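You operate a simulated robot arm through the tools that you are given. There is no shell and no other tool. Be economical: measure what you need, move in short steps, check, and stop when the job is done.

The job below is to be done with a simulated two-armed robot. You get a single attempt, and the scene is never put back.

TASK
Change the welder's nest and depth stop to suit the job card and load a matching valve.
Fine: power off first and left off; old nest on the blue mat; valve from the bench tray.

Only the result counts: the job must be done as asked and must still hold three seconds after the hand-in. Knocking over, shifting, dropping, spilling or breaking anything else fails it.

THE ROBOT
Two 7-joint arms with fingered hands on one trunk, on a base that drives. Base frame: it is fixed to the floor where the robot stands at the start and does not move with it; the origin is under the middle of the robot, x ahead of it, y to its left, z up; the surface under the hand at the start is at about z = 0.86. Lengths are in m, angles in rad, forces in N, time in s.
The left shoulder is at the start at [0.044, 0.173, 1.17], the right one opposite. With the tool pointing down near the work surface each hand reaches from about 0.36 to 0.78 m from the robot's upright axis, wherever it stands, measured 20 degrees to its own side. Places, roughly: amplitude knob [0.5, 0.3, 0.9]; black knob on the welder swing arm [0.6, 0.4, 1.2]; black pressure knob [0.6, -0.4, 0.9]; blue clamp arm [0.5, -0.3, 1.1]; blue rubber mat [0.4, 0.7, 0.9]; blue test button [0.6, -0.5, 0.9]; depth stop knob [0.7, 0.3, 1.2]; green start button [0.3, 0.3, 0.9]; pocket of the steel nest 44 [0.4, 0.7, 0.9]; red power switch [0.5, 0.1, 0.9]; red vent lever [0.6, -0.6, 1]; seat of the welder slide [0.4, 0.4, 0.9]; time knob [0.6, 0.2, 0.9]; welder control box [0.6, 0.2, 0.9]; welder swing arm [0.6, 0.4, 1.2]. Payload 3.5 kg a hand.
Tool frame (each hand has its own): the origin (TCP) lies between the finger pads and is the grasp point; the fingertips stand 0.025 m ahead of it; z points along the fingers, y is the line along which they close. Largest opening 0.088 m; the body of the gripper starts 0.029 m behind the TCP. The gripper is a hand of 3 fingers: y runs from the thumb to the fingers, the wrist lies at [-0.013, -0.097, -0.162] in the tool frame, and closing takes about 1.5 s.
Orientation is that of the tool frame in the base frame, as a unit quaternion [w, x, y, z]. With the fingers straight down and the wrist toward the robot, the tool's x, y and z point along [0, 1, 0], [1, 0, 0] and [0, 0, -1] of the base frame.

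THE INTERFACE
- The arms move only by the tool jog_arm. It takes "left_targets", "right_targets" or both (then of equal length, played together; a hand with none holds still); each is a list of rows, each an object of numbers (a shift or turn left out is 0, a gripper value left out holds the last): "rx", "ry", "rz": the turn, a rotation vector about the tool's x, y, z in units of 45 degrees (1.0 is 45 degrees); "tx", "ty", "tz": the shift along the tool's x, y, z in units of 150 mm (1.0 is 150 mm). In form: [{"rx": .., "ry": .., "rz": .., "tx": .., "ty": .., "tz": ..}, ...]. A call has 1 to 20 rows; each row is the pose to reach, as a shift and turn from the pose commanded when the call began, along the tool's axes at that moment. "left_jaw" and "right_jaw" are, for a hand that has rows, the opening, from 0 (shut) to 1 (fully open), set as the call begins (left out, the last holds). A call with a number of a shift or a turn outside -1 to 1 is refused whole. A row lasts 0.2 s, in which the tool goes at most 0.05 m and 0.15 rad; a call with a longer step from one row to the next is refused whole, and so is a gripper value outside its range. Where a pose cannot be reached the arm comes as near as it can. A force on the tool above 40 N (or 10 N above the force at the start of the call, whichever is more), or a blocked arm, ends the call early, and 0.2 s more pass. The fingers move at their own pace (about 0.072 m/s each) and stop on an object; they squeeze with about 27 N. The grip force told is the motor's: it shows also when the fingers shut on nothing. Time passes only in rows, and 0.2 s behind the last, so rows that repeat a pose let the fingers close. The reply holds the time, the measured pose of the TCP, the force on the tool along the base axes, the opening and the grip force, in the units named above and with some noise, with the torque about the TCP (base axes, N m) and any sound that the robot's microphone picked up.
- Cameras (640 x 400 px; columns grow to the right, rows downward): "scene" is now at [0.1395, 0.0276, 1.4211]; the picture's right is [0.25, -0.97, -0.03], its down [-0.51, -0.11, -0.85] and it looks along [0.82, 0.22, -0.52] (base axes); focal length 214 px, centre (320, 200). "left" rides on the left gripper at [-0.058, -0.085, -0.099] in its tool frame; the picture's right is [-0.67, -0.35, 0.66], its down [0.69, -0.63, 0.37] and it looks along [0.29, 0.69, 0.66] (tool axes); focal length 261 px, centre (320, 200). "right" rides on the right gripper at [0.058, -0.085, -0.099] in its tool frame; the picture's right is [-0.67, 0.35, -0.66], its down [-0.69, -0.63, 0.37] and it looks along [-0.28, 0.69, 0.66] (tool axes); focal length 261 px, centre (320, 200). There is no depth. A picture from a camera that has moved, and an enlarged one, comes with that camera's place and axes in the base frame and with its lens. The place of the scene camera against the robot may be out by one fixed shift of up to 0.018 m in any direction.
- snapshot(camera): a new picture of that camera. The clock stands still meanwhile.
- slide_trunk(by): slides the trunk up (or, below 0, down) by that many m; the arms and the scene camera ride with it, the base frame stays. It gives what a move gives, with no picture.
- roll_base(legs): drives the robot by 1 to 6 legs, each [ahead, left, turn to the left] in m, m and rad, along the robot's own axes; the way and the turn of a leg run together, so that a leg with both is an arc; at most 1.5 m and 3.142 rad a leg. The arms and the cameras ride along, it lands a little off, and it stops where it bumps. It gives what a move gives.
- curl_fingers(index, middle, thumb_bend, thumb_turn, hand): sets how far each is bent, from 0 (flat) to 1 (curled in); at 0.3 the hand is open as for a grip, at 0.7 the pads meet at the TCP. One left out holds its place. A second passes; each finger stops where it meets its share of the squeeze, and holds until it gets a number again. A gripper value or a shape takes the hand back. It gives what a move gives, with no picture; readings hold the bend of each and the force on the fingers (four entries, about 0 where the hand has none), thumb and palm. thumb_turn goes from beside the hand (0) to across from the fingers (1), as for a grip.
- set_grasp(shape, hand): the hand has 3 fingers and takes this shape, open, in about a second: jaw (thumb against the fingers, like two jaws); tri (thumb and two fingers); tip (a fingertip pinch); poke (one finger out to press); point (the index stretched); flat (the hand flat); cup (the hand cupped); fist (a fist). The gripper value then closes the fingers along that shape, each until it touches; the sizes above hold for jaw. It gives what a move gives, with no picture.
- aim_head(pan, tilt): turns the head with the scene camera to pan (to the left, within 1.501 rad either way) and tilt (down, from -0.506 to 1.204), counted from straight ahead of the robot. It gives what a move gives.
- close_up(camera, box): a new picture of the part [left, top, right, bottom] of that camera's present view, enlarged. The clock stands still meanwhile.
- close_job(): hands the job in; it is judged then, once.

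Go step by step. Nothing tells you exact positions but the pictures and the camera data: compare them with the known pose of the tool, close in by small moves and look again before you grip or let go. The budget is 120 turns and 100 pictures, counting those below and the enlarged ones. Unless the task says otherwise, let go and move clear before handing in, and close with one line.

The tools are called after "Emit:" as a command line: name --argument value ..., lists and objects as JSON in quotes. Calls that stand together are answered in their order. jog_arm: Moves the arms, as the interface text tells. Its arguments: {"type":"object","properties":{"left_targets":{"type":"array","items":{"type":"object","properties":{"rx":{"type":"number"},"ry":{"type":"number"},"rz":{"type":"number"},"tx":{"type":"number"},"ty":{"type":"number"},"tz":{"type":"number"}}}},"left_jaw":{"type":"number"},"right_targets":{"type":"array","items":{"type":"object","properties":{"rx":{"type":"number"},"ry":{"type":"number"},"rz":{"type":"number"},"tx":{"type":"number"},"ty":{"type":"number"},"tz":{"type":"number"}}}},"right_jaw":{"type":"number"}},"required":[]} The other tools are called the same way: slide_trunk (by) slides the trunk up or down; set_grasp (shape, hand) gives the hand a shape; curl_fingers (index, middle, thumb_bend, thumb_turn, hand) moves the fingers one by one; roll_base (legs) drives the base; aim_head (pan, tilt) turns the head that bears the scene camera; snapshot (camera) takes a picture; close_up (camera, box) takes an enlarged picture of a part of a camera's view; close_job () hands the job in.

At the start:

```text
time_s: 0.0
left_tcp_pos: [0.3642, 0.4209, 1.378]
left_orientation: [-0.001, 0.708, 0.706, 0.0]
left_contact_force: [0.4, -0.2, -0.4]
left_wrist_torque: [-0.03, 0.01, 0.03]
left_width: 0.0875
left_grip_force: 0.2
left_shape: jaw
left_bend: [0.3, 0.3, 0.3, 0.98]
left_finger forces: [0.0, 0.1, 0.0, 0.0, 0.1, 0.0]
right_tcp_pos: [0.3409, 0.0072, 1.3356]
right_orientation: [0.0, 0.707, 0.707, -0.001]
right_contact_force: [-0.2, 0.2, -0.3]
right_wrist_torque: [0.02, -0.01, -0.01]
right_width: 0.0874
right_grip_force: 0.1
right_shape: jaw
right_bend: [0.3, 0.3, 0.3, 0.98]
right_finger forces: [0.1, 0.0, 0.1, 0.1, 0.1, 0.0]
trunk travel left (down, up): [-0.25, 0.205]
robot x, y, heading: [0.0014, 0.0022, 0.001]
head pan, tilt: [0.251, 0.438]
```

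scene: 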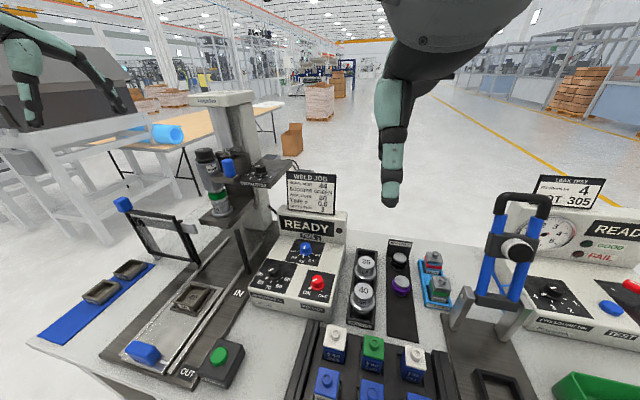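
right: 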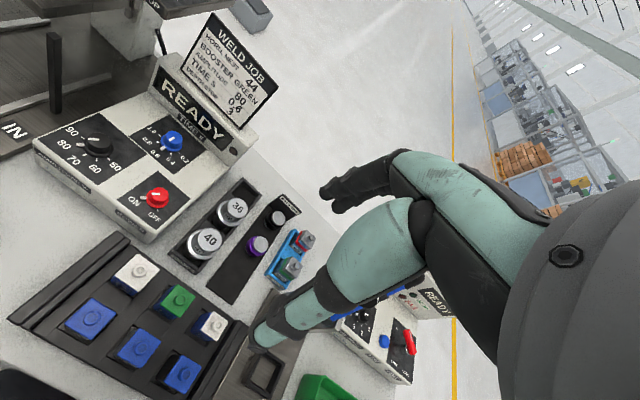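
left: 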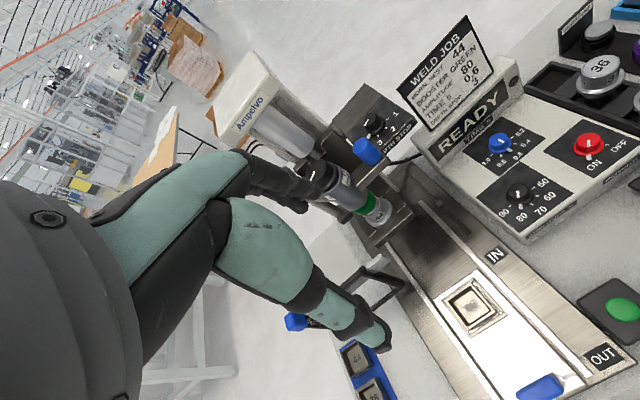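

I see the welder with its job card, the box with the red power switch, the slide with a nest in it, and spare nests on the blue mat. I'll enlarge the views to read the card and the details first.

Emit:
close_up --camera "right" --box '[20, 0, 300, 175]'

Emit:
close_up --camera "scene" --box '[20, 140, 340, 400]'

Emit:
close_up --camera "left" --box '[230, 60, 470, 210]'

Emit:
close_up --camera "scene" --box '[280, 230, 540, 400]'

```text
2.29 times, centred on (160, 88) of right
camera zoom: at [0.2576, 0.0648, 1.436], right [0.35, -0.67, 0.65], down [-0.63, -0.69, -0.36], along [0.69, -0.28, -0.66], focal length 596 px, centre (686, 457)
```

zoom: 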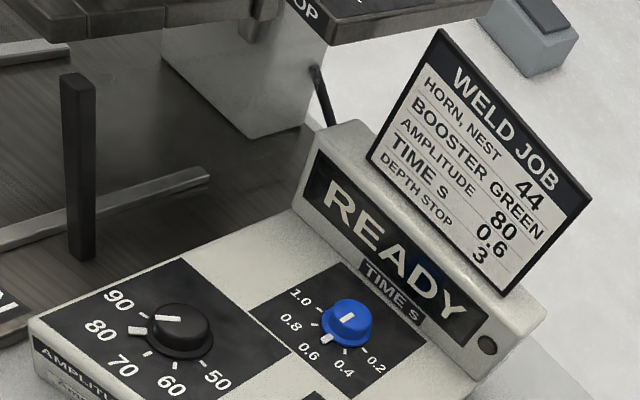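

```text
1.54 times, centred on (180, 270) of scene
camera zoom: at [0.1395, 0.0276, 1.4211], right [0.25, -0.97, -0.03], down [-0.51, -0.11, -0.85], along [0.82, 0.22, -0.52], focal length 330 px, centre (535, 92)
```

zoom: 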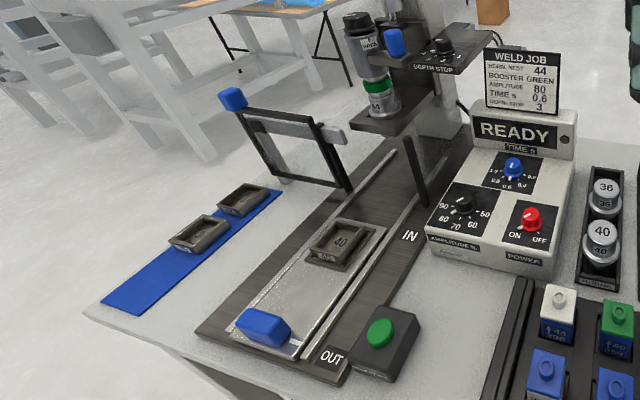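

```text
2.67 times, centred on (350, 135) of left
camera zoom: at [0.2789, 0.3622, 1.4772], right [-0.35, -0.67, -0.66], down [-0.63, 0.69, -0.37], along [0.69, 0.29, -0.66], focal length 695 px, centre (240, 373)
```

zoom: 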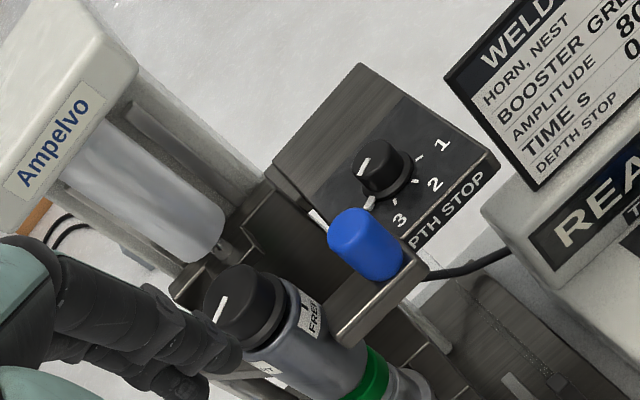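

```text
2.35 times, centred on (410, 315) of scene
camera zoom: at [0.1395, 0.0276, 1.4211], right [0.25, -0.97, -0.03], down [-0.51, -0.11, -0.85], along [0.82, 0.22, -0.52], focal length 505 px, centre (108, -71)
```

zoom: 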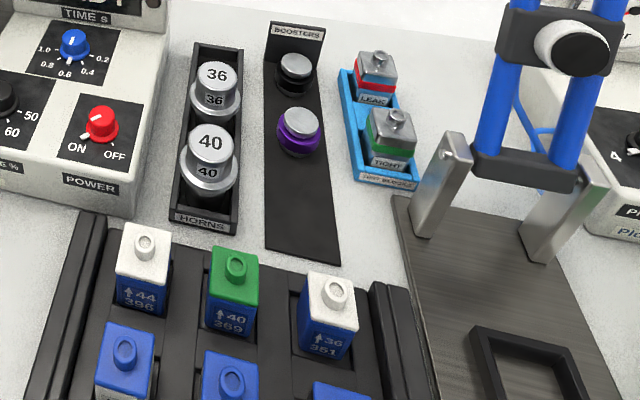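

The card asks for nest 44 and depth stop 3. I'll tilt the head to read the tray, the mat nests and the stop knob.

Emit:
aim_head --pan 0.0 --tilt 0.9

Emit:
snapshot --camera "scene"

Emit:
close_up --camera "scene" --box '[240, 180, 440, 305]'

Emit:
aim_head --pan 0.8 --tilt 0.7

Emit:
snapshot --camera "scene"

```text
time_s: 0.9
left_tcp_pos: [0.364, 0.4216, 1.3786]
left_orientation: [0.0, 0.707, 0.707, 0.0]
left_contact_force: [-0.8, -0.2, -0.3]
left_wrist_torque: [0.0, -0.01, 0.02]
left_width: 0.0874
left_grip_force: 0.1
left_shape: jaw
left_bend: [0.3, 0.3, 0.3, 0.98]
left_finger forces: [0.1, 0.0, 0.0, 0.0, 0.1, 0.0]
right_tcp_pos: [0.3417, 0.0078, 1.3347]
right_orientation: [-0.001, 0.708, 0.706, -0.001]
right_contact_force: [0.4, 0.3, 0.2]
right_wrist_torque: [0.0, 0.0, 0.0]
right_width: 0.0874
right_grip_force: 0.1
right_shape: jaw
right_bend: [0.3, 0.3, 0.3, 0.98]
right_finger forces: [0.0, 0.0, 0.0, 0.0, 0.1, 0.0]
trunk travel left (down, up): [-0.25, 0.205]
robot x, y, heading: [0.0049, 0.0042, 0.001]
head pan, tilt: [0.0, 0.901]
```

```text
92 pictures are left
camera scene: at [0.1215, 0.0048, 1.3835], right [0.0, -1.0, 0.0], down [-0.85, 0.0, -0.53], along [0.53, 0.0, -0.85], focal length 214 px, centre (320, 200)
```

scene: 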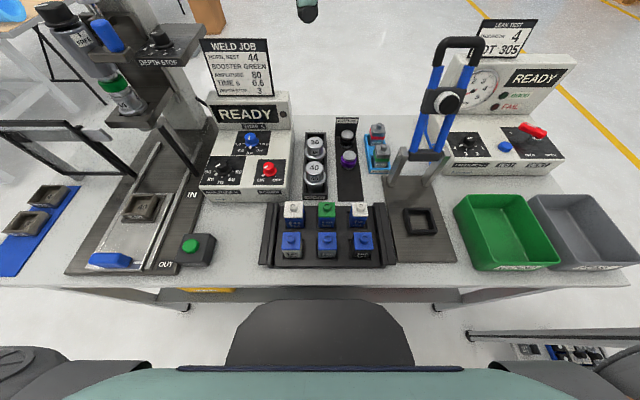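

```text
3.20 times, centred on (340, 242) of scene
camera zoom: at [0.1215, 0.0048, 1.3835], right [0.0, -1.0, 0.0], down [-0.85, 0.0, -0.53], along [0.53, 0.0, -0.85], focal length 686 px, centre (256, 64)
```

zoom: 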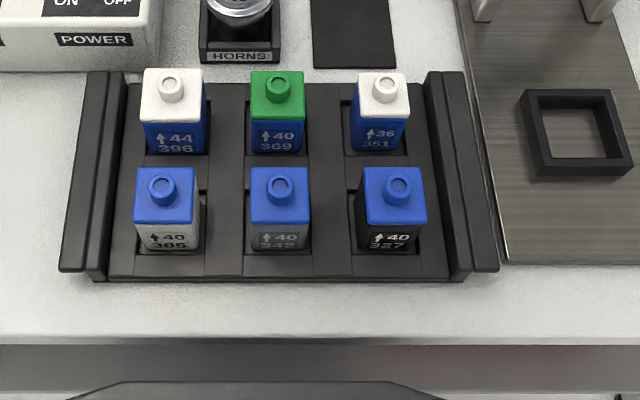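

```text
time_s: 2.0
left_tcp_pos: [0.3645, 0.4202, 1.3782]
left_orientation: [0.0, 0.707, 0.707, 0.0]
left_contact_force: [0.3, 0.5, 0.2]
left_wrist_torque: [0.0, 0.01, -0.01]
left_width: 0.0875
left_grip_force: 0.0
left_shape: jaw
left_bend: [0.3, 0.3, 0.3, 0.98]
left_finger forces: [0.1, 0.0, 0.1, 0.0, 0.1, 0.0]
right_tcp_pos: [0.3414, 0.0078, 1.3351]
right_orientation: [0.0, 0.707, 0.707, -0.001]
right_contact_force: [-0.5, 0.6, -0.1]
right_wrist_torque: [-0.01, 0.0, 0.0]
right_width: 0.0879
right_grip_force: 0.2
right_shape: jaw
right_bend: [0.3, 0.3, 0.3, 0.98]
right_finger forces: [0.1, 0.1, 0.0, 0.1, 0.0, 0.1]
trunk travel left (down, up): [-0.25, 0.205]
robot x, y, heading: [0.0018, -0.0001, 0.002]
head pan, tilt: [0.799, 0.7]
```

```text
90 pictures are left
camera scene: at [0.1072, 0.0655, 1.4013], right [0.71, -0.7, -0.08], down [-0.53, -0.46, -0.71], along [0.46, 0.55, -0.7], focal length 214 px, centre (320, 200)
```

scene: 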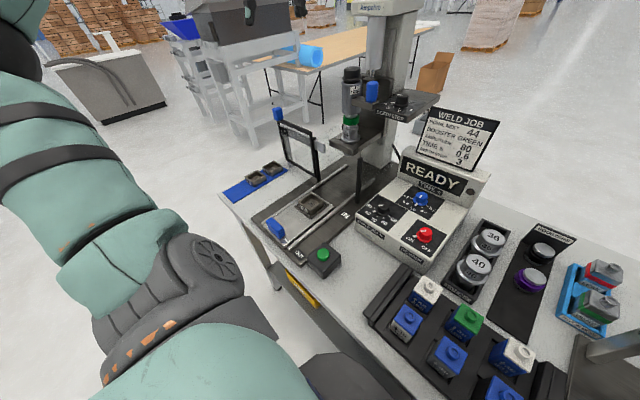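

The matching valve is the white-topped 44 at the back left of the tray. Now I'll look closer at the mat nests and the depth stop.

Emit:
close_up --camera "scene" --box '[210, 60, 450, 280]'

Emit:
close_up --camera "scene" --box '[215, 145, 345, 250]'

Emit:
close_up --camera "scene" --box '[340, 60, 450, 130]'

Emit:
close_up --camera "left" --box '[290, 130, 640, 400]'

```text
1.82 times, centred on (330, 170) of scene
camera zoom: at [0.1072, 0.0655, 1.4013], right [0.71, -0.7, -0.08], down [-0.53, -0.46, -0.71], along [0.46, 0.55, -0.7], focal length 390 px, centre (302, 254)
```

zoom: 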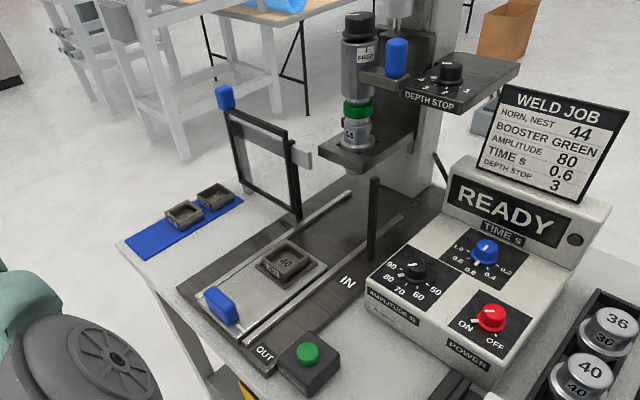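

```text
3.81 times, centred on (280, 198) of scene
camera zoom: at [0.1072, 0.0655, 1.4013], right [0.71, -0.7, -0.08], down [-0.53, -0.46, -0.71], along [0.46, 0.55, -0.7], focal length 817 px, centre (472, 210)
```

zoom: 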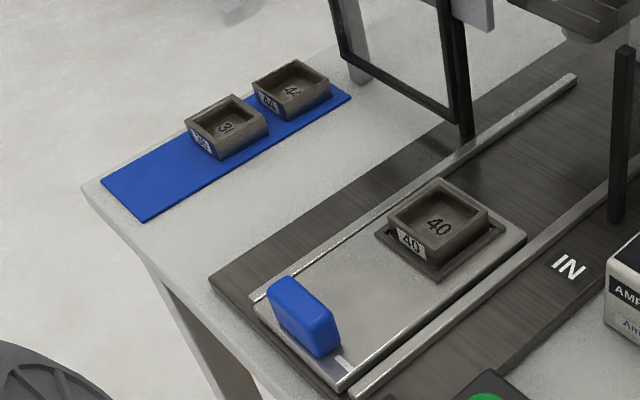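

```text
5.71 times, centred on (395, 95) of scene
camera zoom: at [0.1072, 0.0655, 1.4013], right [0.71, -0.7, -0.08], down [-0.53, -0.46, -0.71], along [0.46, 0.55, -0.7], focal length 1226 px, centre (-109, 800)
```

zoom: 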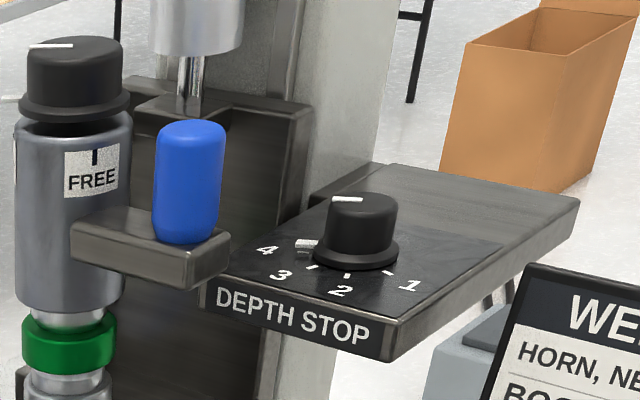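

```text
1.48 times, centred on (465, 265) of left
camera zoom: at [0.2789, 0.3622, 1.4772], right [-0.35, -0.67, -0.66], down [-0.63, 0.69, -0.37], along [0.69, 0.29, -0.66], focal length 386 px, centre (105, 104)
```

zoom: 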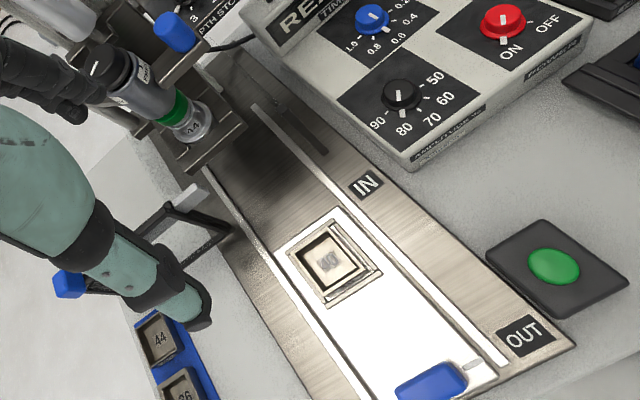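

The welder already has horn 44 and the green booster. The depth stop is at 4 and power is ON, with nest 40 in the slide and nest 44 at the far end of the mat. I'll bring the right hand over the power switch first.

Emit:
jog_arm --right_targets '[{"tx": 0.2, "ty": 0.2, "tz": 0.15}, {"tx": 0.4, "ty": 0.4, "tz": 0.3}, {"tx": 0.6, "ty": 0.6, "tz": 0.5}, {"tx": 0.8, "ty": 0.8, "tz": 0.65}, {"tx": 0.87, "ty": 0.97, "tz": 0.8}, {"tx": 0.87, "ty": 0.97, "tz": 1.0}]'

Emit:
snapshot --camera "right"

Emit:
snapshot --camera "scene"

```text
refused: row 3 steps farther than a row can; nothing moved
```

```text
85 pictures are left
camera right: at [0.2577, 0.0648, 1.436], right [0.35, -0.67, 0.65], down [-0.63, -0.69, -0.36], along [0.69, -0.28, -0.66], focal length 261 px, centre (320, 200)
```

right: 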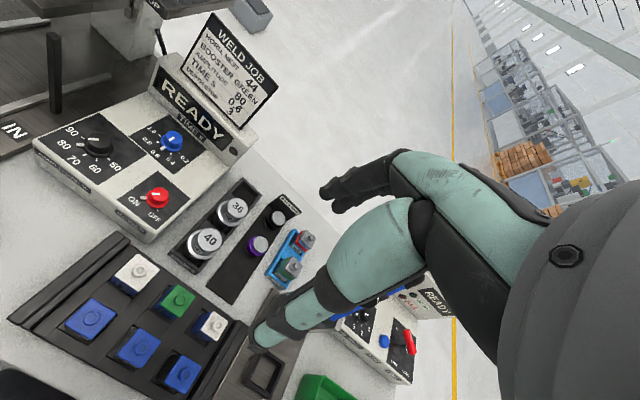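

```text
84 pictures are left
camera scene: at [0.1072, 0.0655, 1.4013], right [0.71, -0.7, -0.08], down [-0.53, -0.46, -0.71], along [0.46, 0.55, -0.7], focal length 214 px, centre (320, 200)
```

scene: 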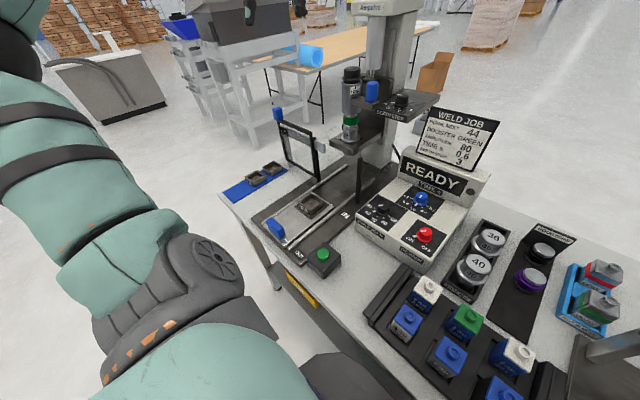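

A step was too long and the call was refused. I'll repeat it with shorter steps.

Emit:
jog_arm --right_targets '[{"tx": 0.16, "ty": 0.18, "tz": 0.18}, {"tx": 0.32, "ty": 0.36, "tz": 0.36}, {"tx": 0.48, "ty": 0.54, "tz": 0.54}, {"tx": 0.64, "ty": 0.72, "tz": 0.72}, {"tx": 0.8, "ty": 0.9, "tz": 0.9}, {"tx": 0.8, "ty": 0.9, "tz": 1.0}]'

Emit:
snapshot --camera "right"

```text
time_s: 3.4
left_tcp_pos: [0.3634, 0.4204, 1.3784]
left_orientation: [0.0, 0.707, 0.707, 0.001]
left_contact_force: [0.1, 0.3, 0.5]
left_wrist_torque: [0.0, 0.03, 0.0]
left_width: 0.0876
left_grip_force: 0.0
left_shape: jaw
left_bend: [0.3, 0.3, 0.3, 0.98]
left_finger forces: [0.0, 0.1, 0.1, 0.0, 0.1, 0.1]
right_tcp_pos: [0.4733, 0.1275, 1.1852]
right_orientation: [-0.001, 0.706, 0.708, 0.0]
right_contact_force: [-0.2, 0.2, -0.2]
right_wrist_torque: [-0.03, -0.01, 0.03]
right_width: 0.0879
right_grip_force: 0.1
right_shape: jaw
right_bend: [0.3, 0.3, 0.3, 0.98]
right_finger forces: [0.1, 0.0, 0.0, 0.0, 0.1, 0.1]
trunk travel left (down, up): [-0.25, 0.205]
robot x, y, heading: [-0.0011, -0.0008, 0.002]
head pan, tilt: [0.799, 0.7]
```

```text
83 pictures are left
camera right: at [0.3891, 0.1844, 1.2863], right [0.35, -0.67, 0.65], down [-0.63, -0.69, -0.37], along [0.69, -0.28, -0.66], focal length 261 px, centre (320, 200)
```

right: 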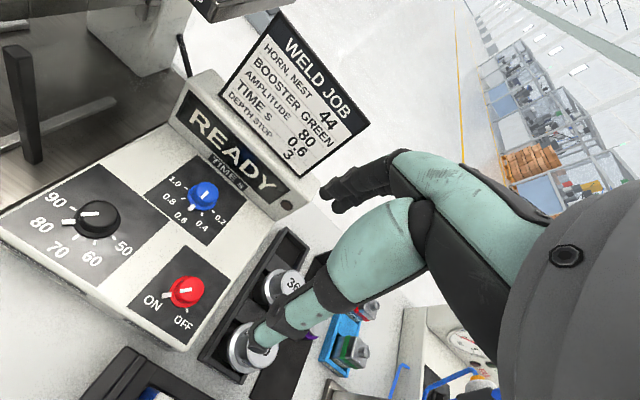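

Triangulating puts the red switch top at about (0.48, 0.13, 0.94). I'll go lower and look again to refine the height.

Emit:
jog_arm --right_targets '[{"ty": 0.03, "tx": 0.02, "tz": 0.3}, {"ty": 0.05, "tx": 0.02, "tz": 0.6}, {"ty": 0.05, "tx": 0.02, "tz": 0.85}]'

Emit:
snapshot --camera "right"

Emit:
close_up --camera "scene" --box '[340, 150, 480, 270]'

```text
time_s: 4.2
left_tcp_pos: [0.3651, 0.42, 1.3783]
left_orientation: [0.0, 0.707, 0.707, 0.0]
left_contact_force: [0.4, -0.9, -0.1]
left_wrist_torque: [0.02, -0.03, -0.01]
left_width: 0.0876
left_grip_force: 0.1
left_shape: jaw
left_bend: [0.3, 0.3, 0.3, 0.98]
left_finger forces: [0.0, 0.0, 0.1, 0.0, 0.0, 0.0]
right_tcp_pos: [0.4827, 0.1278, 1.0552]
right_orientation: [-0.001, 0.707, 0.707, 0.0]
right_contact_force: [-0.7, -1.0, -0.2]
right_wrist_torque: [-0.02, -0.03, 0.01]
right_width: 0.0877
right_grip_force: 0.1
right_shape: jaw
right_bend: [0.3, 0.3, 0.3, 0.98]
right_finger forces: [0.1, 0.1, 0.0, 0.0, 0.0, 0.1]
trunk travel left (down, up): [-0.25, 0.205]
robot x, y, heading: [0.0013, 0.0014, 0.005]
head pan, tilt: [0.799, 0.7]
```

```text
82 pictures are left
camera right: at [0.4001, 0.1847, 1.1563], right [0.35, -0.67, 0.65], down [-0.63, -0.69, -0.36], along [0.69, -0.28, -0.66], focal length 261 px, centre (320, 200)
```

right: 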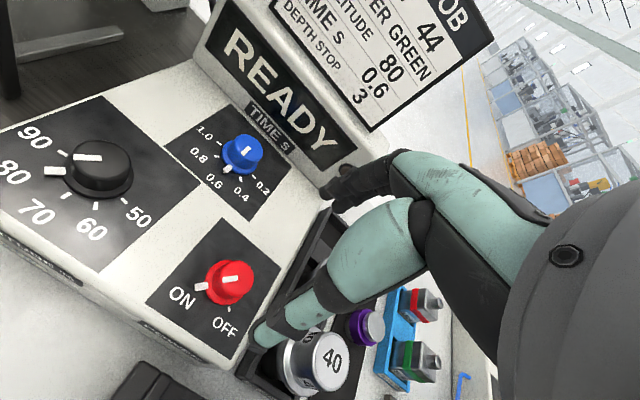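

```text
3.33 times, centred on (410, 210) of scene
camera zoom: at [0.1074, 0.0657, 1.4013], right [0.71, -0.7, -0.08], down [-0.53, -0.46, -0.71], along [0.46, 0.55, -0.7], focal length 715 px, centre (20, 167)
```

zoom: 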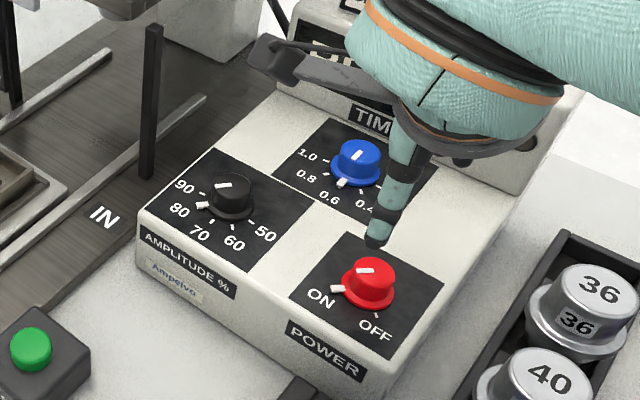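

The switch is at about (0.4815, 0.129), top z 0.944, and needs roughly a 120° turn counter-clockwise from ON to OFF. I'll pre-turn the right hand clockwise with the jaw partly closed, then descend around the knob.

Emit:
jog_arm --right_jaw 0.65 --right_targets '[{"rz": 0.18, "tx": 0.007, "tz": 0.1}, {"rz": 0.36, "tx": 0.007, "tz": 0.2}, {"rz": 0.54, "tx": 0.007, "tz": 0.3}, {"rz": 0.72, "tx": 0.007, "tz": 0.35}, {"rz": 0.9, "tx": 0.007, "tz": 0.35}, {"rz": 0.9, "tx": 0.007, "tz": 0.35}]'

Emit:
snapshot --camera "right"

Emit:
close_up --camera "scene" --box '[340, 150, 480, 270]'

```text
time_s: 5.5
left_tcp_pos: [0.3649, 0.4203, 1.3779]
left_orientation: [-0.001, 0.707, 0.708, 0.0]
left_contact_force: [-0.7, 0.4, 0.5]
left_wrist_torque: [-0.02, -0.02, 0.01]
left_width: 0.0875
left_grip_force: 0.0
left_shape: jaw
left_bend: [0.3, 0.3, 0.3, 0.98]
left_finger forces: [0.0, 0.1, 0.0, 0.1, 0.1, 0.1]
right_tcp_pos: [0.5333, 0.0885, 1.0504]
right_orientation: [-0.038, 0.931, 0.36, 0.033]
right_contact_force: [0.3, 0.3, -0.2]
right_wrist_torque: [-0.01, 0.0, -0.02]
right_width: 0.0574
right_grip_force: 0.0
right_shape: jaw
right_bend: [0.28, 0.39, 0.61, 1.0]
right_finger forces: [0.0, 0.1, 0.0, 0.0, 0.1, 0.0]
trunk travel left (down, up): [-0.25, 0.205]
robot x, y, heading: [0.0014, -0.0, 0.002]
head pan, tilt: [0.799, 0.7]
stopped in row 6 (right hand): the arm was blocked; the commanded pose is now the measured one
```

```text
80 pictures are left
camera right: at [0.5171, 0.1794, 1.1595], right [-0.28, -0.77, 0.58], down [-0.92, 0.04, -0.4], along [0.28, -0.64, -0.71], focal length 261 px, centre (320, 200)
```

right: 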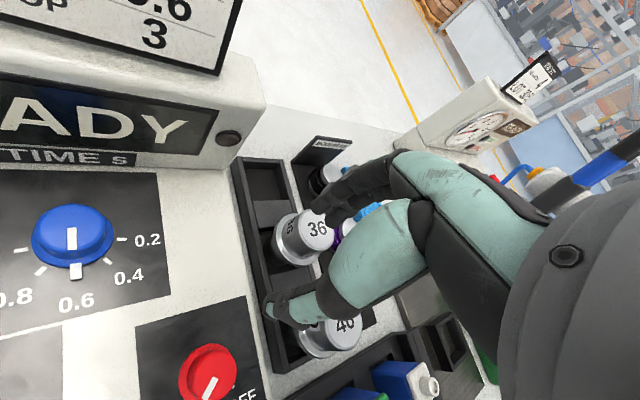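

```text
3.33 times, centred on (410, 210) of scene
camera zoom: at [0.1073, 0.0655, 1.4013], right [0.71, -0.7, -0.08], down [-0.53, -0.46, -0.71], along [0.46, 0.55, -0.7], focal length 715 px, centre (20, 167)
```

zoom: 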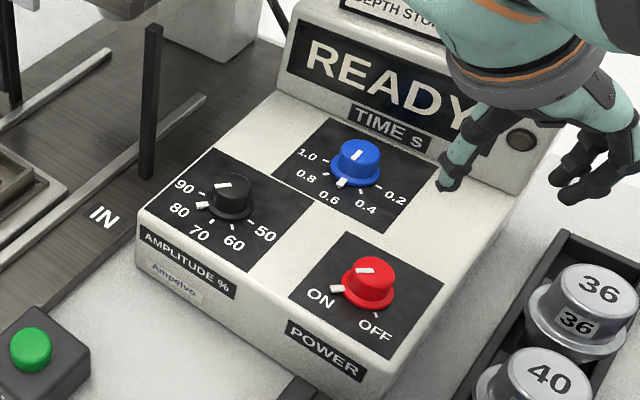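

The arm can't reach that clockwise yaw, so it drifted, touching nothing. I'll turn back to straight and use the counter-clockwise side instead, regrasping as needed.

Emit:
jog_arm --right_targets '[{"tz": -0.1}, {"rz": -0.17, "tx": -0.01, "ty": -0.1, "tz": -0.15}, {"rz": -0.34, "tx": -0.02, "ty": -0.2, "tz": -0.15}, {"rz": -0.51, "tx": -0.04, "ty": -0.3, "tz": -0.15}, {"rz": -0.68, "tx": -0.05, "ty": -0.4, "tz": -0.15}, {"rz": -0.85, "tx": -0.06, "ty": -0.44, "tz": -0.12}, {"rz": -1.0, "tx": -0.06, "ty": -0.44, "tz": -0.12}, {"rz": -1.0, "tx": -0.06, "ty": -0.44, "tz": -0.12}]'

```text
time_s: 7.3
left_tcp_pos: [0.3641, 0.4199, 1.3789]
left_orientation: [0.001, 0.707, 0.707, 0.001]
left_contact_force: [0.6, -0.3, 0.3]
left_wrist_torque: [-0.02, 0.01, -0.02]
left_width: 0.0877
left_grip_force: 0.0
left_shape: jaw
left_bend: [0.3, 0.3, 0.3, 0.98]
left_finger forces: [0.1, 0.0, 0.0, 0.0, 0.0, 0.1]
right_tcp_pos: [0.4804, 0.1323, 1.0709]
right_orientation: [-0.021, 0.721, 0.692, 0.045]
right_contact_force: [0.5, 0.3, 0.4]
right_wrist_torque: [-0.03, -0.03, 0.01]
right_width: 0.0571
right_grip_force: 0.0
right_shape: jaw
right_bend: [0.28, 0.39, 0.61, 1.0]
right_finger forces: [0.0, 0.1, 0.1, 0.0, 0.1, 0.0]
trunk travel left (down, up): [-0.25, 0.205]
robot x, y, heading: [-0.0005, 0.0016, 0.002]
head pan, tilt: [0.799, 0.7]
```

I'll level the hand, centre it and descend to just above the knob.

Emit:
jog_arm --right_targets '[{"rx": 0.041, "ry": -0.12, "rz": -0.05, "tx": -0.02, "ty": 0.007}, {"rx": 0.041, "ry": -0.12, "rz": -0.05, "tx": -0.02, "ty": 0.007, "tz": 0.25}, {"rx": 0.041, "ry": -0.12, "rz": -0.05, "tx": -0.02, "ty": 0.007, "tz": 0.45}, {"rx": 0.041, "ry": -0.12, "rz": -0.05, "tx": -0.02, "ty": 0.007, "tz": 0.55}]'

Emit:
snapshot --camera "right"

Emit:
close_up --camera "scene" --box '[340, 150, 480, 270]'

```text
time_s: 8.3
left_tcp_pos: [0.364, 0.4206, 1.3786]
left_orientation: [0.0, 0.707, 0.707, 0.001]
left_contact_force: [0.6, 0.2, -1.0]
left_wrist_torque: [0.0, -0.01, -0.03]
left_width: 0.0875
left_grip_force: 0.0
left_shape: jaw
left_bend: [0.3, 0.3, 0.3, 0.98]
left_finger forces: [0.0, 0.0, 0.0, 0.0, 0.1, 0.0]
right_tcp_pos: [0.4857, 0.1367, 0.9892]
right_orientation: [0.002, 0.708, 0.706, 0.001]
right_contact_force: [-0.4, -1.2, 0.1]
right_wrist_torque: [-0.04, -0.02, -0.01]
right_width: 0.0575
right_grip_force: 0.0
right_shape: jaw
right_bend: [0.28, 0.39, 0.61, 1.0]
right_finger forces: [0.1, 0.0, 0.0, 0.1, 0.0, 0.0]
trunk travel left (down, up): [-0.25, 0.205]
robot x, y, heading: [-0.004, -0.0002, 0.001]
head pan, tilt: [0.799, 0.7]
```

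```text
78 pictures are left
camera right: at [0.4004, 0.1943, 1.0893], right [0.34, -0.67, 0.66], down [-0.63, -0.68, -0.37], along [0.7, -0.29, -0.66], focal length 261 px, centre (320, 200)
```

right: 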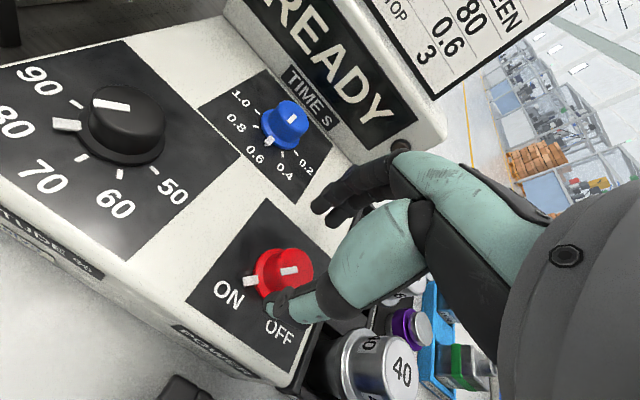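

```text
3.33 times, centred on (410, 210) of scene
camera zoom: at [0.1072, 0.0656, 1.4013], right [0.71, -0.7, -0.08], down [-0.53, -0.46, -0.71], along [0.46, 0.55, -0.7], focal length 715 px, centre (20, 167)
```

zoom: 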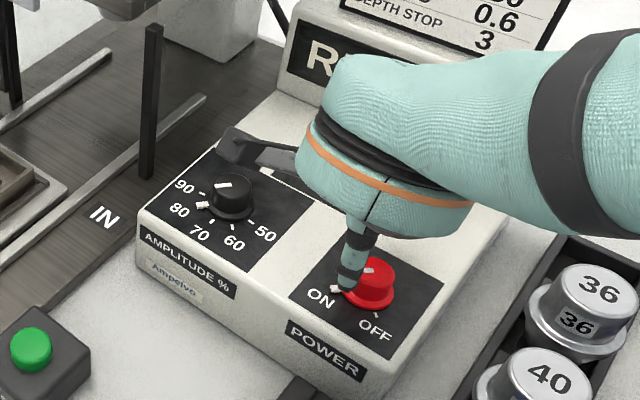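

I'm about 8 mm off in y. I'll correct that and come down around the knob.

Emit:
jog_arm --right_targets '[{"tx": -0.051, "ty": -0.018}, {"tx": -0.051, "ty": -0.018, "tz": 0.12}, {"tx": -0.051, "ty": -0.018, "tz": 0.23}, {"tx": -0.051, "ty": -0.018, "tz": 0.23}]'

Emit:
snapshot --camera "right"

Emit:
close_up --camera "scene" --box '[340, 150, 480, 270]'

```text
time_s: 9.4
left_tcp_pos: [0.363, 0.4198, 1.3787]
left_orientation: [0.001, 0.707, 0.708, 0.002]
left_contact_force: [0.2, 0.4, 0.3]
left_wrist_torque: [0.02, 0.0, -0.02]
left_width: 0.0877
left_grip_force: 0.0
left_shape: jaw
left_bend: [0.3, 0.3, 0.3, 0.98]
left_finger forces: [0.0, 0.2, 0.0, 0.1, 0.0, 0.1]
right_tcp_pos: [0.4839, 0.1302, 0.9602]
right_orientation: [0.002, 0.709, 0.706, 0.006]
right_contact_force: [-0.8, -1.2, 25.7]
right_wrist_torque: [-0.01, 0.6, -0.02]
right_width: 0.0567
right_grip_force: 0.1
right_shape: jaw
right_bend: [0.28, 0.39, 0.62, 1.0]
right_finger forces: [2.1, 4.4, 0.0, 0.1, 19.4, 0.1]
trunk travel left (down, up): [-0.25, 0.205]
robot x, y, heading: [0.0019, -0.0009, -0.003]
head pan, tilt: [0.799, 0.7]
stopped in row 4 (right hand): the force on the tool passed its limit at 43 N (the readings are from after the stop); the commanded pose is now the measured one
```

```text
76 pictures are left
camera right: at [0.3989, 0.1868, 1.0597], right [0.34, -0.67, 0.66], down [-0.63, -0.68, -0.38], along [0.7, -0.29, -0.65], focal length 261 px, centre (320, 200)
```

right: 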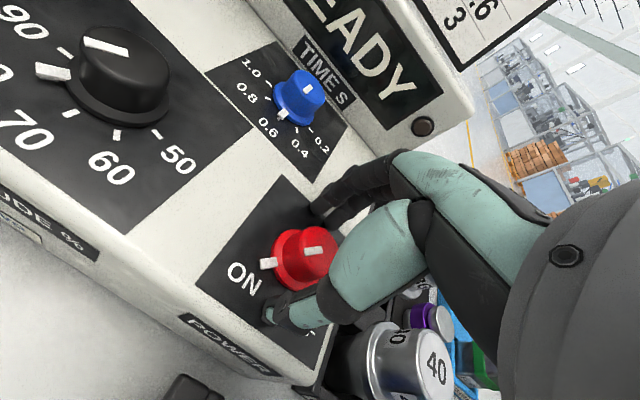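

```text
3.33 times, centred on (410, 210) of scene
camera zoom: at [0.1061, 0.0651, 1.4014], right [0.71, -0.7, -0.08], down [-0.53, -0.46, -0.71], along [0.46, 0.55, -0.7], focal length 715 px, centre (20, 167)
```

zoom: 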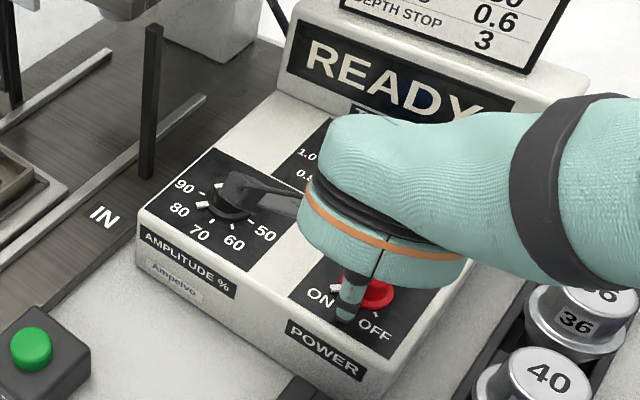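

The thumb tip is on the panel (surface about z 0.935). I'll lift 4 mm and close on the knob.

Emit:
jog_arm --right_targets '[{"tz": -0.027}, {"tz": -0.027}]'

Emit:
jog_arm --right_jaw 0.0 --right_targets '[{}, {}, {}, {}, {}, {}, {}]'

Emit:
snapshot --camera "right"

```text
time_s: 10.1
left_tcp_pos: [0.3646, 0.42, 1.3783]
left_orientation: [-0.001, 0.707, 0.707, 0.001]
left_contact_force: [0.1, 0.1, 0.5]
left_wrist_torque: [0.02, -0.02, -0.05]
left_width: 0.0876
left_grip_force: 0.1
left_shape: jaw
left_bend: [0.3, 0.3, 0.3, 0.98]
left_finger forces: [0.0, 0.0, 0.0, 0.0, 0.0, 0.0]
right_tcp_pos: [0.4833, 0.1297, 0.9615]
right_orientation: [0.002, 0.709, 0.706, 0.002]
right_contact_force: [-0.1, -0.7, -0.5]
right_wrist_torque: [0.0, 0.0, 0.01]
right_width: 0.0572
right_grip_force: 0.0
right_shape: jaw
right_bend: [0.28, 0.39, 0.61, 1.0]
right_finger forces: [0.0, 0.0, 0.1, 0.0, 0.0, 0.0]
trunk travel left (down, up): [-0.25, 0.205]
robot x, y, heading: [0.0012, -0.0003, -0.001]
head pan, tilt: [0.799, 0.7]
```

```text
time_s: 11.7
left_tcp_pos: [0.3643, 0.4202, 1.3784]
left_orientation: [0.0, 0.707, 0.708, 0.001]
left_contact_force: [0.3, 0.3, 0.1]
left_wrist_torque: [-0.01, 0.02, -0.03]
left_width: 0.0877
left_grip_force: 0.0
left_shape: jaw
left_bend: [0.3, 0.3, 0.3, 0.98]
left_finger forces: [0.0, 0.0, 0.0, 0.0, 0.0, 0.1]
right_tcp_pos: [0.484, 0.1292, 0.962]
right_orientation: [0.002, 0.708, 0.706, 0.003]
right_contact_force: [-1.7, -1.2, -4.0]
right_wrist_torque: [0.0, 0.01, -0.04]
right_width: 0.0203
right_grip_force: 27.0
right_shape: jaw
right_bend: [0.73, 0.65, 0.73, 1.0]
right_finger forces: [15.7, 7.6, 0.0, 0.0, 24.2, 0.1]
trunk travel left (down, up): [-0.25, 0.205]
robot x, y, heading: [-0.0009, -0.0004, -0.001]
head pan, tilt: [0.799, 0.7]
```

```text
74 pictures are left
camera right: at [0.399, 0.1863, 1.0615], right [0.34, -0.67, 0.66], down [-0.63, -0.68, -0.37], along [0.7, -0.29, -0.66], focal length 261 px, centre (320, 200)
```

right: 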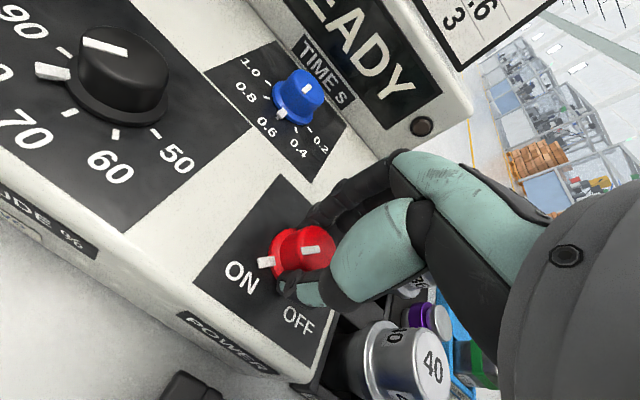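

Gripped at 20 mm with good force. Now I'll turn 45° counter-clockwise seen from above.

Emit:
jog_arm --right_targets '[{"rz": -0.17}, {"rz": -0.34}, {"rz": -0.51}, {"rz": -0.68}, {"rz": -0.85}, {"rz": -1.0}, {"rz": -1.0}]'

Emit:
close_up --camera "scene" --box '[340, 150, 480, 270]'

```text
time_s: 13.2
left_tcp_pos: [0.3637, 0.4216, 1.3784]
left_orientation: [0.0, 0.707, 0.707, -0.001]
left_contact_force: [0.5, 0.0, -0.9]
left_wrist_torque: [0.0, -0.02, -0.01]
left_width: 0.0874
left_grip_force: 0.0
left_shape: jaw
left_bend: [0.3, 0.3, 0.3, 0.98]
left_finger forces: [0.0, 0.0, 0.1, 0.0, 0.0, 0.0]
right_tcp_pos: [0.4829, 0.1302, 0.9619]
right_orientation: [0.003, 0.384, 0.923, 0.002]
right_contact_force: [0.6, 5.7, -0.1]
right_wrist_torque: [0.12, -0.07, -0.01]
right_width: 0.0198
right_grip_force: 26.8
right_shape: jaw
right_bend: [0.72, 0.65, 0.74, 1.0]
right_finger forces: [20.0, 8.4, 0.1, 0.0, 23.2, 0.1]
trunk travel left (down, up): [-0.25, 0.205]
robot x, y, heading: [0.0032, 0.0007, 0.002]
head pan, tilt: [0.799, 0.7]
```

```text
3.33 times, centred on (410, 210) of scene
camera zoom: at [0.1074, 0.0669, 1.4012], right [0.71, -0.7, -0.08], down [-0.53, -0.46, -0.71], along [0.46, 0.55, -0.7], focal length 715 px, centre (20, 167)
```

zoom: 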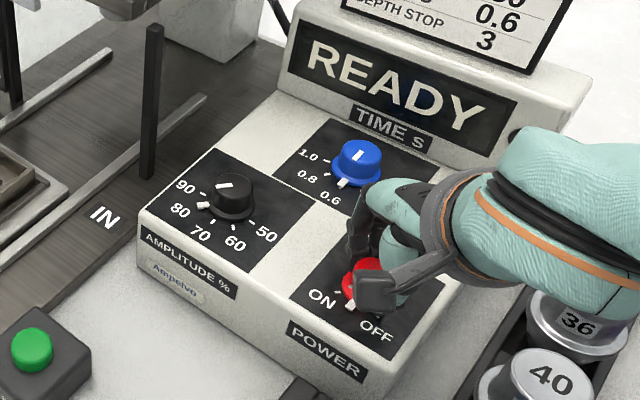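

The knob follows the hand. I'll go on another 45°.

Emit:
jog_arm --right_targets '[{"rz": -0.17}, {"rz": -0.34}, {"rz": -0.51}, {"rz": -0.68}, {"rz": -0.85}, {"rz": -1.0}, {"rz": -1.0}]'

Emit:
close_up --camera "scene" --box '[340, 150, 480, 270]'

```text
time_s: 14.8
left_tcp_pos: [0.3641, 0.4221, 1.379]
left_orientation: [0.0, 0.707, 0.707, 0.0]
left_contact_force: [-0.5, 0.2, -0.7]
left_wrist_torque: [-0.01, -0.01, 0.0]
left_width: 0.0878
left_grip_force: 0.1
left_shape: jaw
left_bend: [0.3, 0.3, 0.3, 0.98]
left_finger forces: [0.0, 0.0, 0.0, 0.0, 0.1, 0.1]
right_tcp_pos: [0.4831, 0.1294, 0.9616]
right_orientation: [0.004, 0.196, 0.981, 0.001]
right_contact_force: [-4.8, 8.9, -2.0]
right_wrist_torque: [0.28, 0.08, -0.03]
right_width: 0.019
right_grip_force: 27.2
right_shape: jaw
right_bend: [0.72, 0.65, 0.75, 0.99]
right_finger forces: [21.6, 6.6, 0.1, 0.0, 22.1, 0.0]
right hand out of reach, approached as far as the arm can: row 3, 4, 5, 6, 7
trunk travel left (down, up): [-0.25, 0.205]
robot x, y, heading: [-0.001, -0.0021, 0.003]
head pan, tilt: [0.799, 0.7]
```

```text
3.33 times, centred on (410, 210) of scene
camera zoom: at [0.1064, 0.0674, 1.4012], right [0.71, -0.7, -0.08], down [-0.53, -0.46, -0.71], along [0.46, 0.55, -0.7], focal length 715 px, centre (20, 167)
```

zoom: 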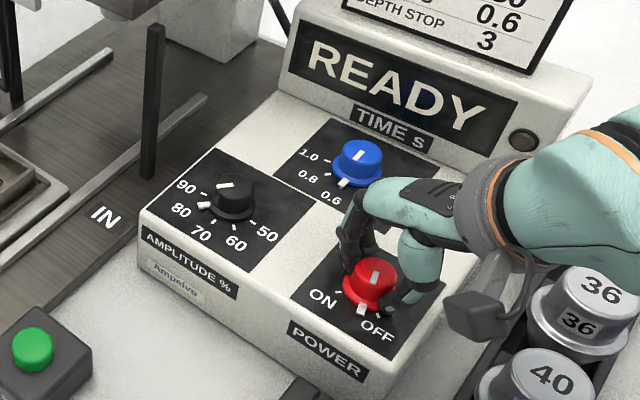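

The pointer is close to OFF and the wrist is at its limit. I'll release, turn back and regrip for the rest.

Emit:
jog_arm --right_jaw 0.6 --right_targets '[{}, {}, {}, {}, {}]'

Emit:
jog_arm --right_targets '[{"rz": 0.17}, {"rz": 0.34}, {"rz": 0.51}, {"rz": 0.68}, {"rz": 0.85}, {"rz": 1.0}]'

```text
time_s: 16.1
left_tcp_pos: [0.3643, 0.4206, 1.3784]
left_orientation: [0.0, 0.707, 0.708, 0.0]
left_contact_force: [-0.5, -0.7, 0.5]
left_wrist_torque: [0.02, 0.01, 0.0]
left_width: 0.0876
left_grip_force: 0.0
left_shape: jaw
left_bend: [0.3, 0.3, 0.3, 0.98]
left_finger forces: [0.0, 0.0, 0.1, 0.0, 0.0, 0.0]
right_tcp_pos: [0.4842, 0.128, 0.9611]
right_orientation: [0.004, 0.197, 0.98, 0.002]
right_contact_force: [-0.3, -1.1, -0.5]
right_wrist_torque: [-0.01, -0.03, -0.01]
right_width: 0.0523
right_grip_force: 0.1
right_shape: jaw
right_bend: [0.29, 0.41, 0.65, 1.0]
right_finger forces: [0.1, 0.0, 0.1, 0.0, 0.0, 0.1]
trunk travel left (down, up): [-0.25, 0.205]
robot x, y, heading: [0.0063, 0.0022, -0.002]
head pan, tilt: [0.799, 0.7]
```

```text
time_s: 17.4
left_tcp_pos: [0.365, 0.4203, 1.3789]
left_orientation: [0.0, 0.707, 0.707, -0.001]
left_contact_force: [-0.9, 0.1, 0.0]
left_wrist_torque: [-0.02, 0.01, -0.02]
left_width: 0.0875
left_grip_force: 0.2
left_shape: jaw
left_bend: [0.3, 0.3, 0.3, 0.98]
left_finger forces: [0.1, 0.0, 0.0, 0.0, 0.0, 0.0]
right_tcp_pos: [0.4838, 0.1294, 0.9615]
right_orientation: [0.004, 0.558, 0.83, 0.003]
right_contact_force: [-0.4, 0.3, -0.2]
right_wrist_torque: [0.0, 0.0, 0.01]
right_width: 0.0526
right_grip_force: 0.0
right_shape: jaw
right_bend: [0.29, 0.4, 0.65, 1.0]
right_finger forces: [0.1, 0.0, 0.1, 0.0, 0.0, 0.0]
trunk travel left (down, up): [-0.25, 0.205]
robot x, y, heading: [0.0031, -0.0024, -0.001]
head pan, tilt: [0.799, 0.7]
```

Emit:
jog_arm --right_jaw 0.0 --right_targets '[{}, {}, {}, {}, {}, {}, {}]'

Emit:
jog_arm --right_targets '[{"rz": -0.17}, {"rz": -0.34}, {"rz": -0.51}, {"rz": -0.6}, {"rz": -0.6}]'

Emit:
close_up --camera "scene" --box '[380, 190, 460, 250]'

```text
time_s: 19.1
left_tcp_pos: [0.3637, 0.4203, 1.3781]
left_orientation: [0.0, 0.707, 0.707, 0.001]
left_contact_force: [1.0, 0.2, 0.2]
left_wrist_torque: [0.02, 0.0, 0.02]
left_width: 0.0878
left_grip_force: 0.1
left_shape: jaw
left_bend: [0.3, 0.3, 0.3, 0.98]
left_finger forces: [0.0, 0.0, 0.0, 0.0, 0.0, 0.1]
right_tcp_pos: [0.4827, 0.1295, 0.9615]
right_orientation: [0.003, 0.556, 0.831, 0.004]
right_contact_force: [-1.1, 0.5, -1.0]
right_wrist_torque: [-0.03, 0.08, 0.05]
right_width: 0.0206
right_grip_force: 27.5
right_shape: jaw
right_bend: [0.73, 0.65, 0.74, 1.0]
right_finger forces: [15.3, 8.7, 0.1, 0.1, 25.5, 0.1]
trunk travel left (down, up): [-0.25, 0.205]
robot x, y, heading: [0.001, 0.0026, 0.001]
head pan, tilt: [0.799, 0.7]
```

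```text
time_s: 20.2
left_tcp_pos: [0.3645, 0.4212, 1.3783]
left_orientation: [0.0, 0.707, 0.707, 0.001]
left_contact_force: [-0.4, 0.5, -0.5]
left_wrist_torque: [-0.01, -0.04, 0.01]
left_width: 0.0877
left_grip_force: 0.0
left_shape: jaw
left_bend: [0.3, 0.3, 0.3, 0.98]
left_finger forces: [0.0, 0.0, 0.0, 0.0, 0.1, 0.1]
right_tcp_pos: [0.4838, 0.1308, 0.9614]
right_orientation: [0.005, 0.346, 0.938, 0.002]
right_contact_force: [-6.3, 3.7, -4.4]
right_wrist_torque: [0.05, 0.07, -0.04]
right_width: 0.0203
right_grip_force: 27.0
right_shape: jaw
right_bend: [0.73, 0.66, 0.74, 0.99]
right_finger forces: [17.2, 6.9, 0.1, 0.1, 24.6, 0.1]
trunk travel left (down, up): [-0.25, 0.205]
robot x, y, heading: [0.0003, 0.0022, -0.005]
head pan, tilt: [0.799, 0.7]
```

```text
6.67 times, centred on (420, 220) of scene
camera zoom: at [0.1067, 0.0665, 1.4013], right [0.71, -0.7, -0.08], down [-0.53, -0.46, -0.71], along [0.46, 0.55, -0.7], focal length 1430 px, centre (-347, 67)
```

zoom: 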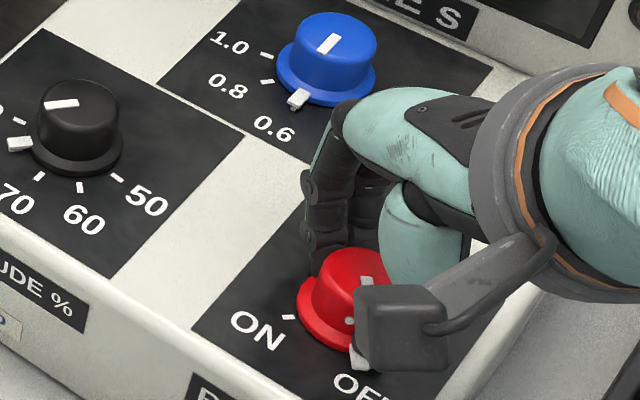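

Nearly there, maybe 10–15° more.

Emit:
jog_arm --right_targets '[{"rz": -0.15}, {"rz": -0.3}, {"rz": -0.3}]'

Emit:
jog_arm --right_jaw 0.6 --right_targets '[{}, {}, {}, {}, {"tz": -0.3}, {"tz": -0.6}]'

Emit:
close_up --camera "scene" --box '[380, 190, 460, 250]'

```text
time_s: 21.1
left_tcp_pos: [0.3633, 0.4218, 1.3782]
left_orientation: [0.001, 0.707, 0.707, 0.001]
left_contact_force: [1.4, 0.8, 0.1]
left_wrist_torque: [-0.02, -0.01, -0.01]
left_width: 0.0877
left_grip_force: 0.0
left_shape: jaw
left_bend: [0.3, 0.3, 0.3, 0.98]
left_finger forces: [0.0, 0.0, 0.0, 0.0, 0.0, 0.1]
right_tcp_pos: [0.4829, 0.1308, 0.9614]
right_orientation: [0.006, 0.234, 0.972, 0.001]
right_contact_force: [-3.8, 3.2, -1.1]
right_wrist_torque: [0.05, 0.06, -0.07]
right_width: 0.0202
right_grip_force: 27.1
right_shape: jaw
right_bend: [0.73, 0.66, 0.74, 0.99]
right_finger forces: [18.7, 7.5, 0.0, 0.1, 24.8, 0.0]
trunk travel left (down, up): [-0.25, 0.205]
robot x, y, heading: [0.0006, 0.002, 0.002]
head pan, tilt: [0.799, 0.7]
```

```text
time_s: 22.4
left_tcp_pos: [0.3629, 0.4203, 1.3796]
left_orientation: [0.0, 0.707, 0.707, 0.0]
left_contact_force: [0.7, 1.1, -0.1]
left_wrist_torque: [0.01, -0.01, 0.0]
left_width: 0.0875
left_grip_force: 0.0
left_shape: jaw
left_bend: [0.3, 0.3, 0.3, 0.98]
left_finger forces: [0.0, 0.0, 0.0, 0.0, 0.0, 0.0]
right_tcp_pos: [0.4837, 0.1283, 1.0492]
right_orientation: [0.004, 0.234, 0.972, 0.002]
right_contact_force: [-0.9, 1.0, -0.3]
right_wrist_torque: [0.0, -0.01, 0.03]
right_width: 0.0527
right_grip_force: 0.1
right_shape: jaw
right_bend: [0.29, 0.41, 0.65, 1.0]
right_finger forces: [0.1, 0.0, 0.0, 0.1, 0.0, 0.0]
trunk travel left (down, up): [-0.25, 0.205]
robot x, y, heading: [-0.0024, 0.0024, 0.001]
head pan, tilt: [0.799, 0.7]
```

```text
6.67 times, centred on (420, 220) of scene
camera zoom: at [0.1062, 0.0654, 1.4014], right [0.71, -0.7, -0.08], down [-0.53, -0.46, -0.71], along [0.46, 0.55, -0.7], focal length 1430 px, centre (-347, 67)
```

zoom: 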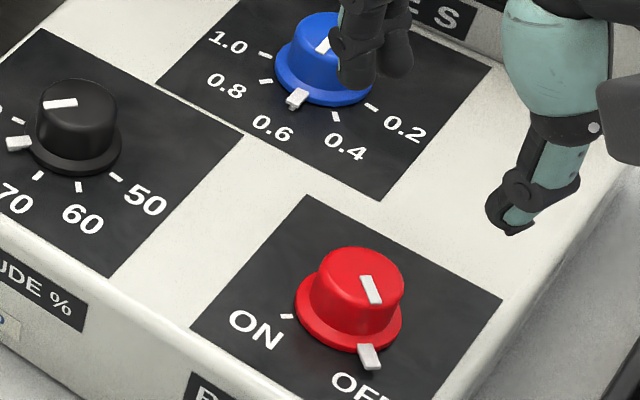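

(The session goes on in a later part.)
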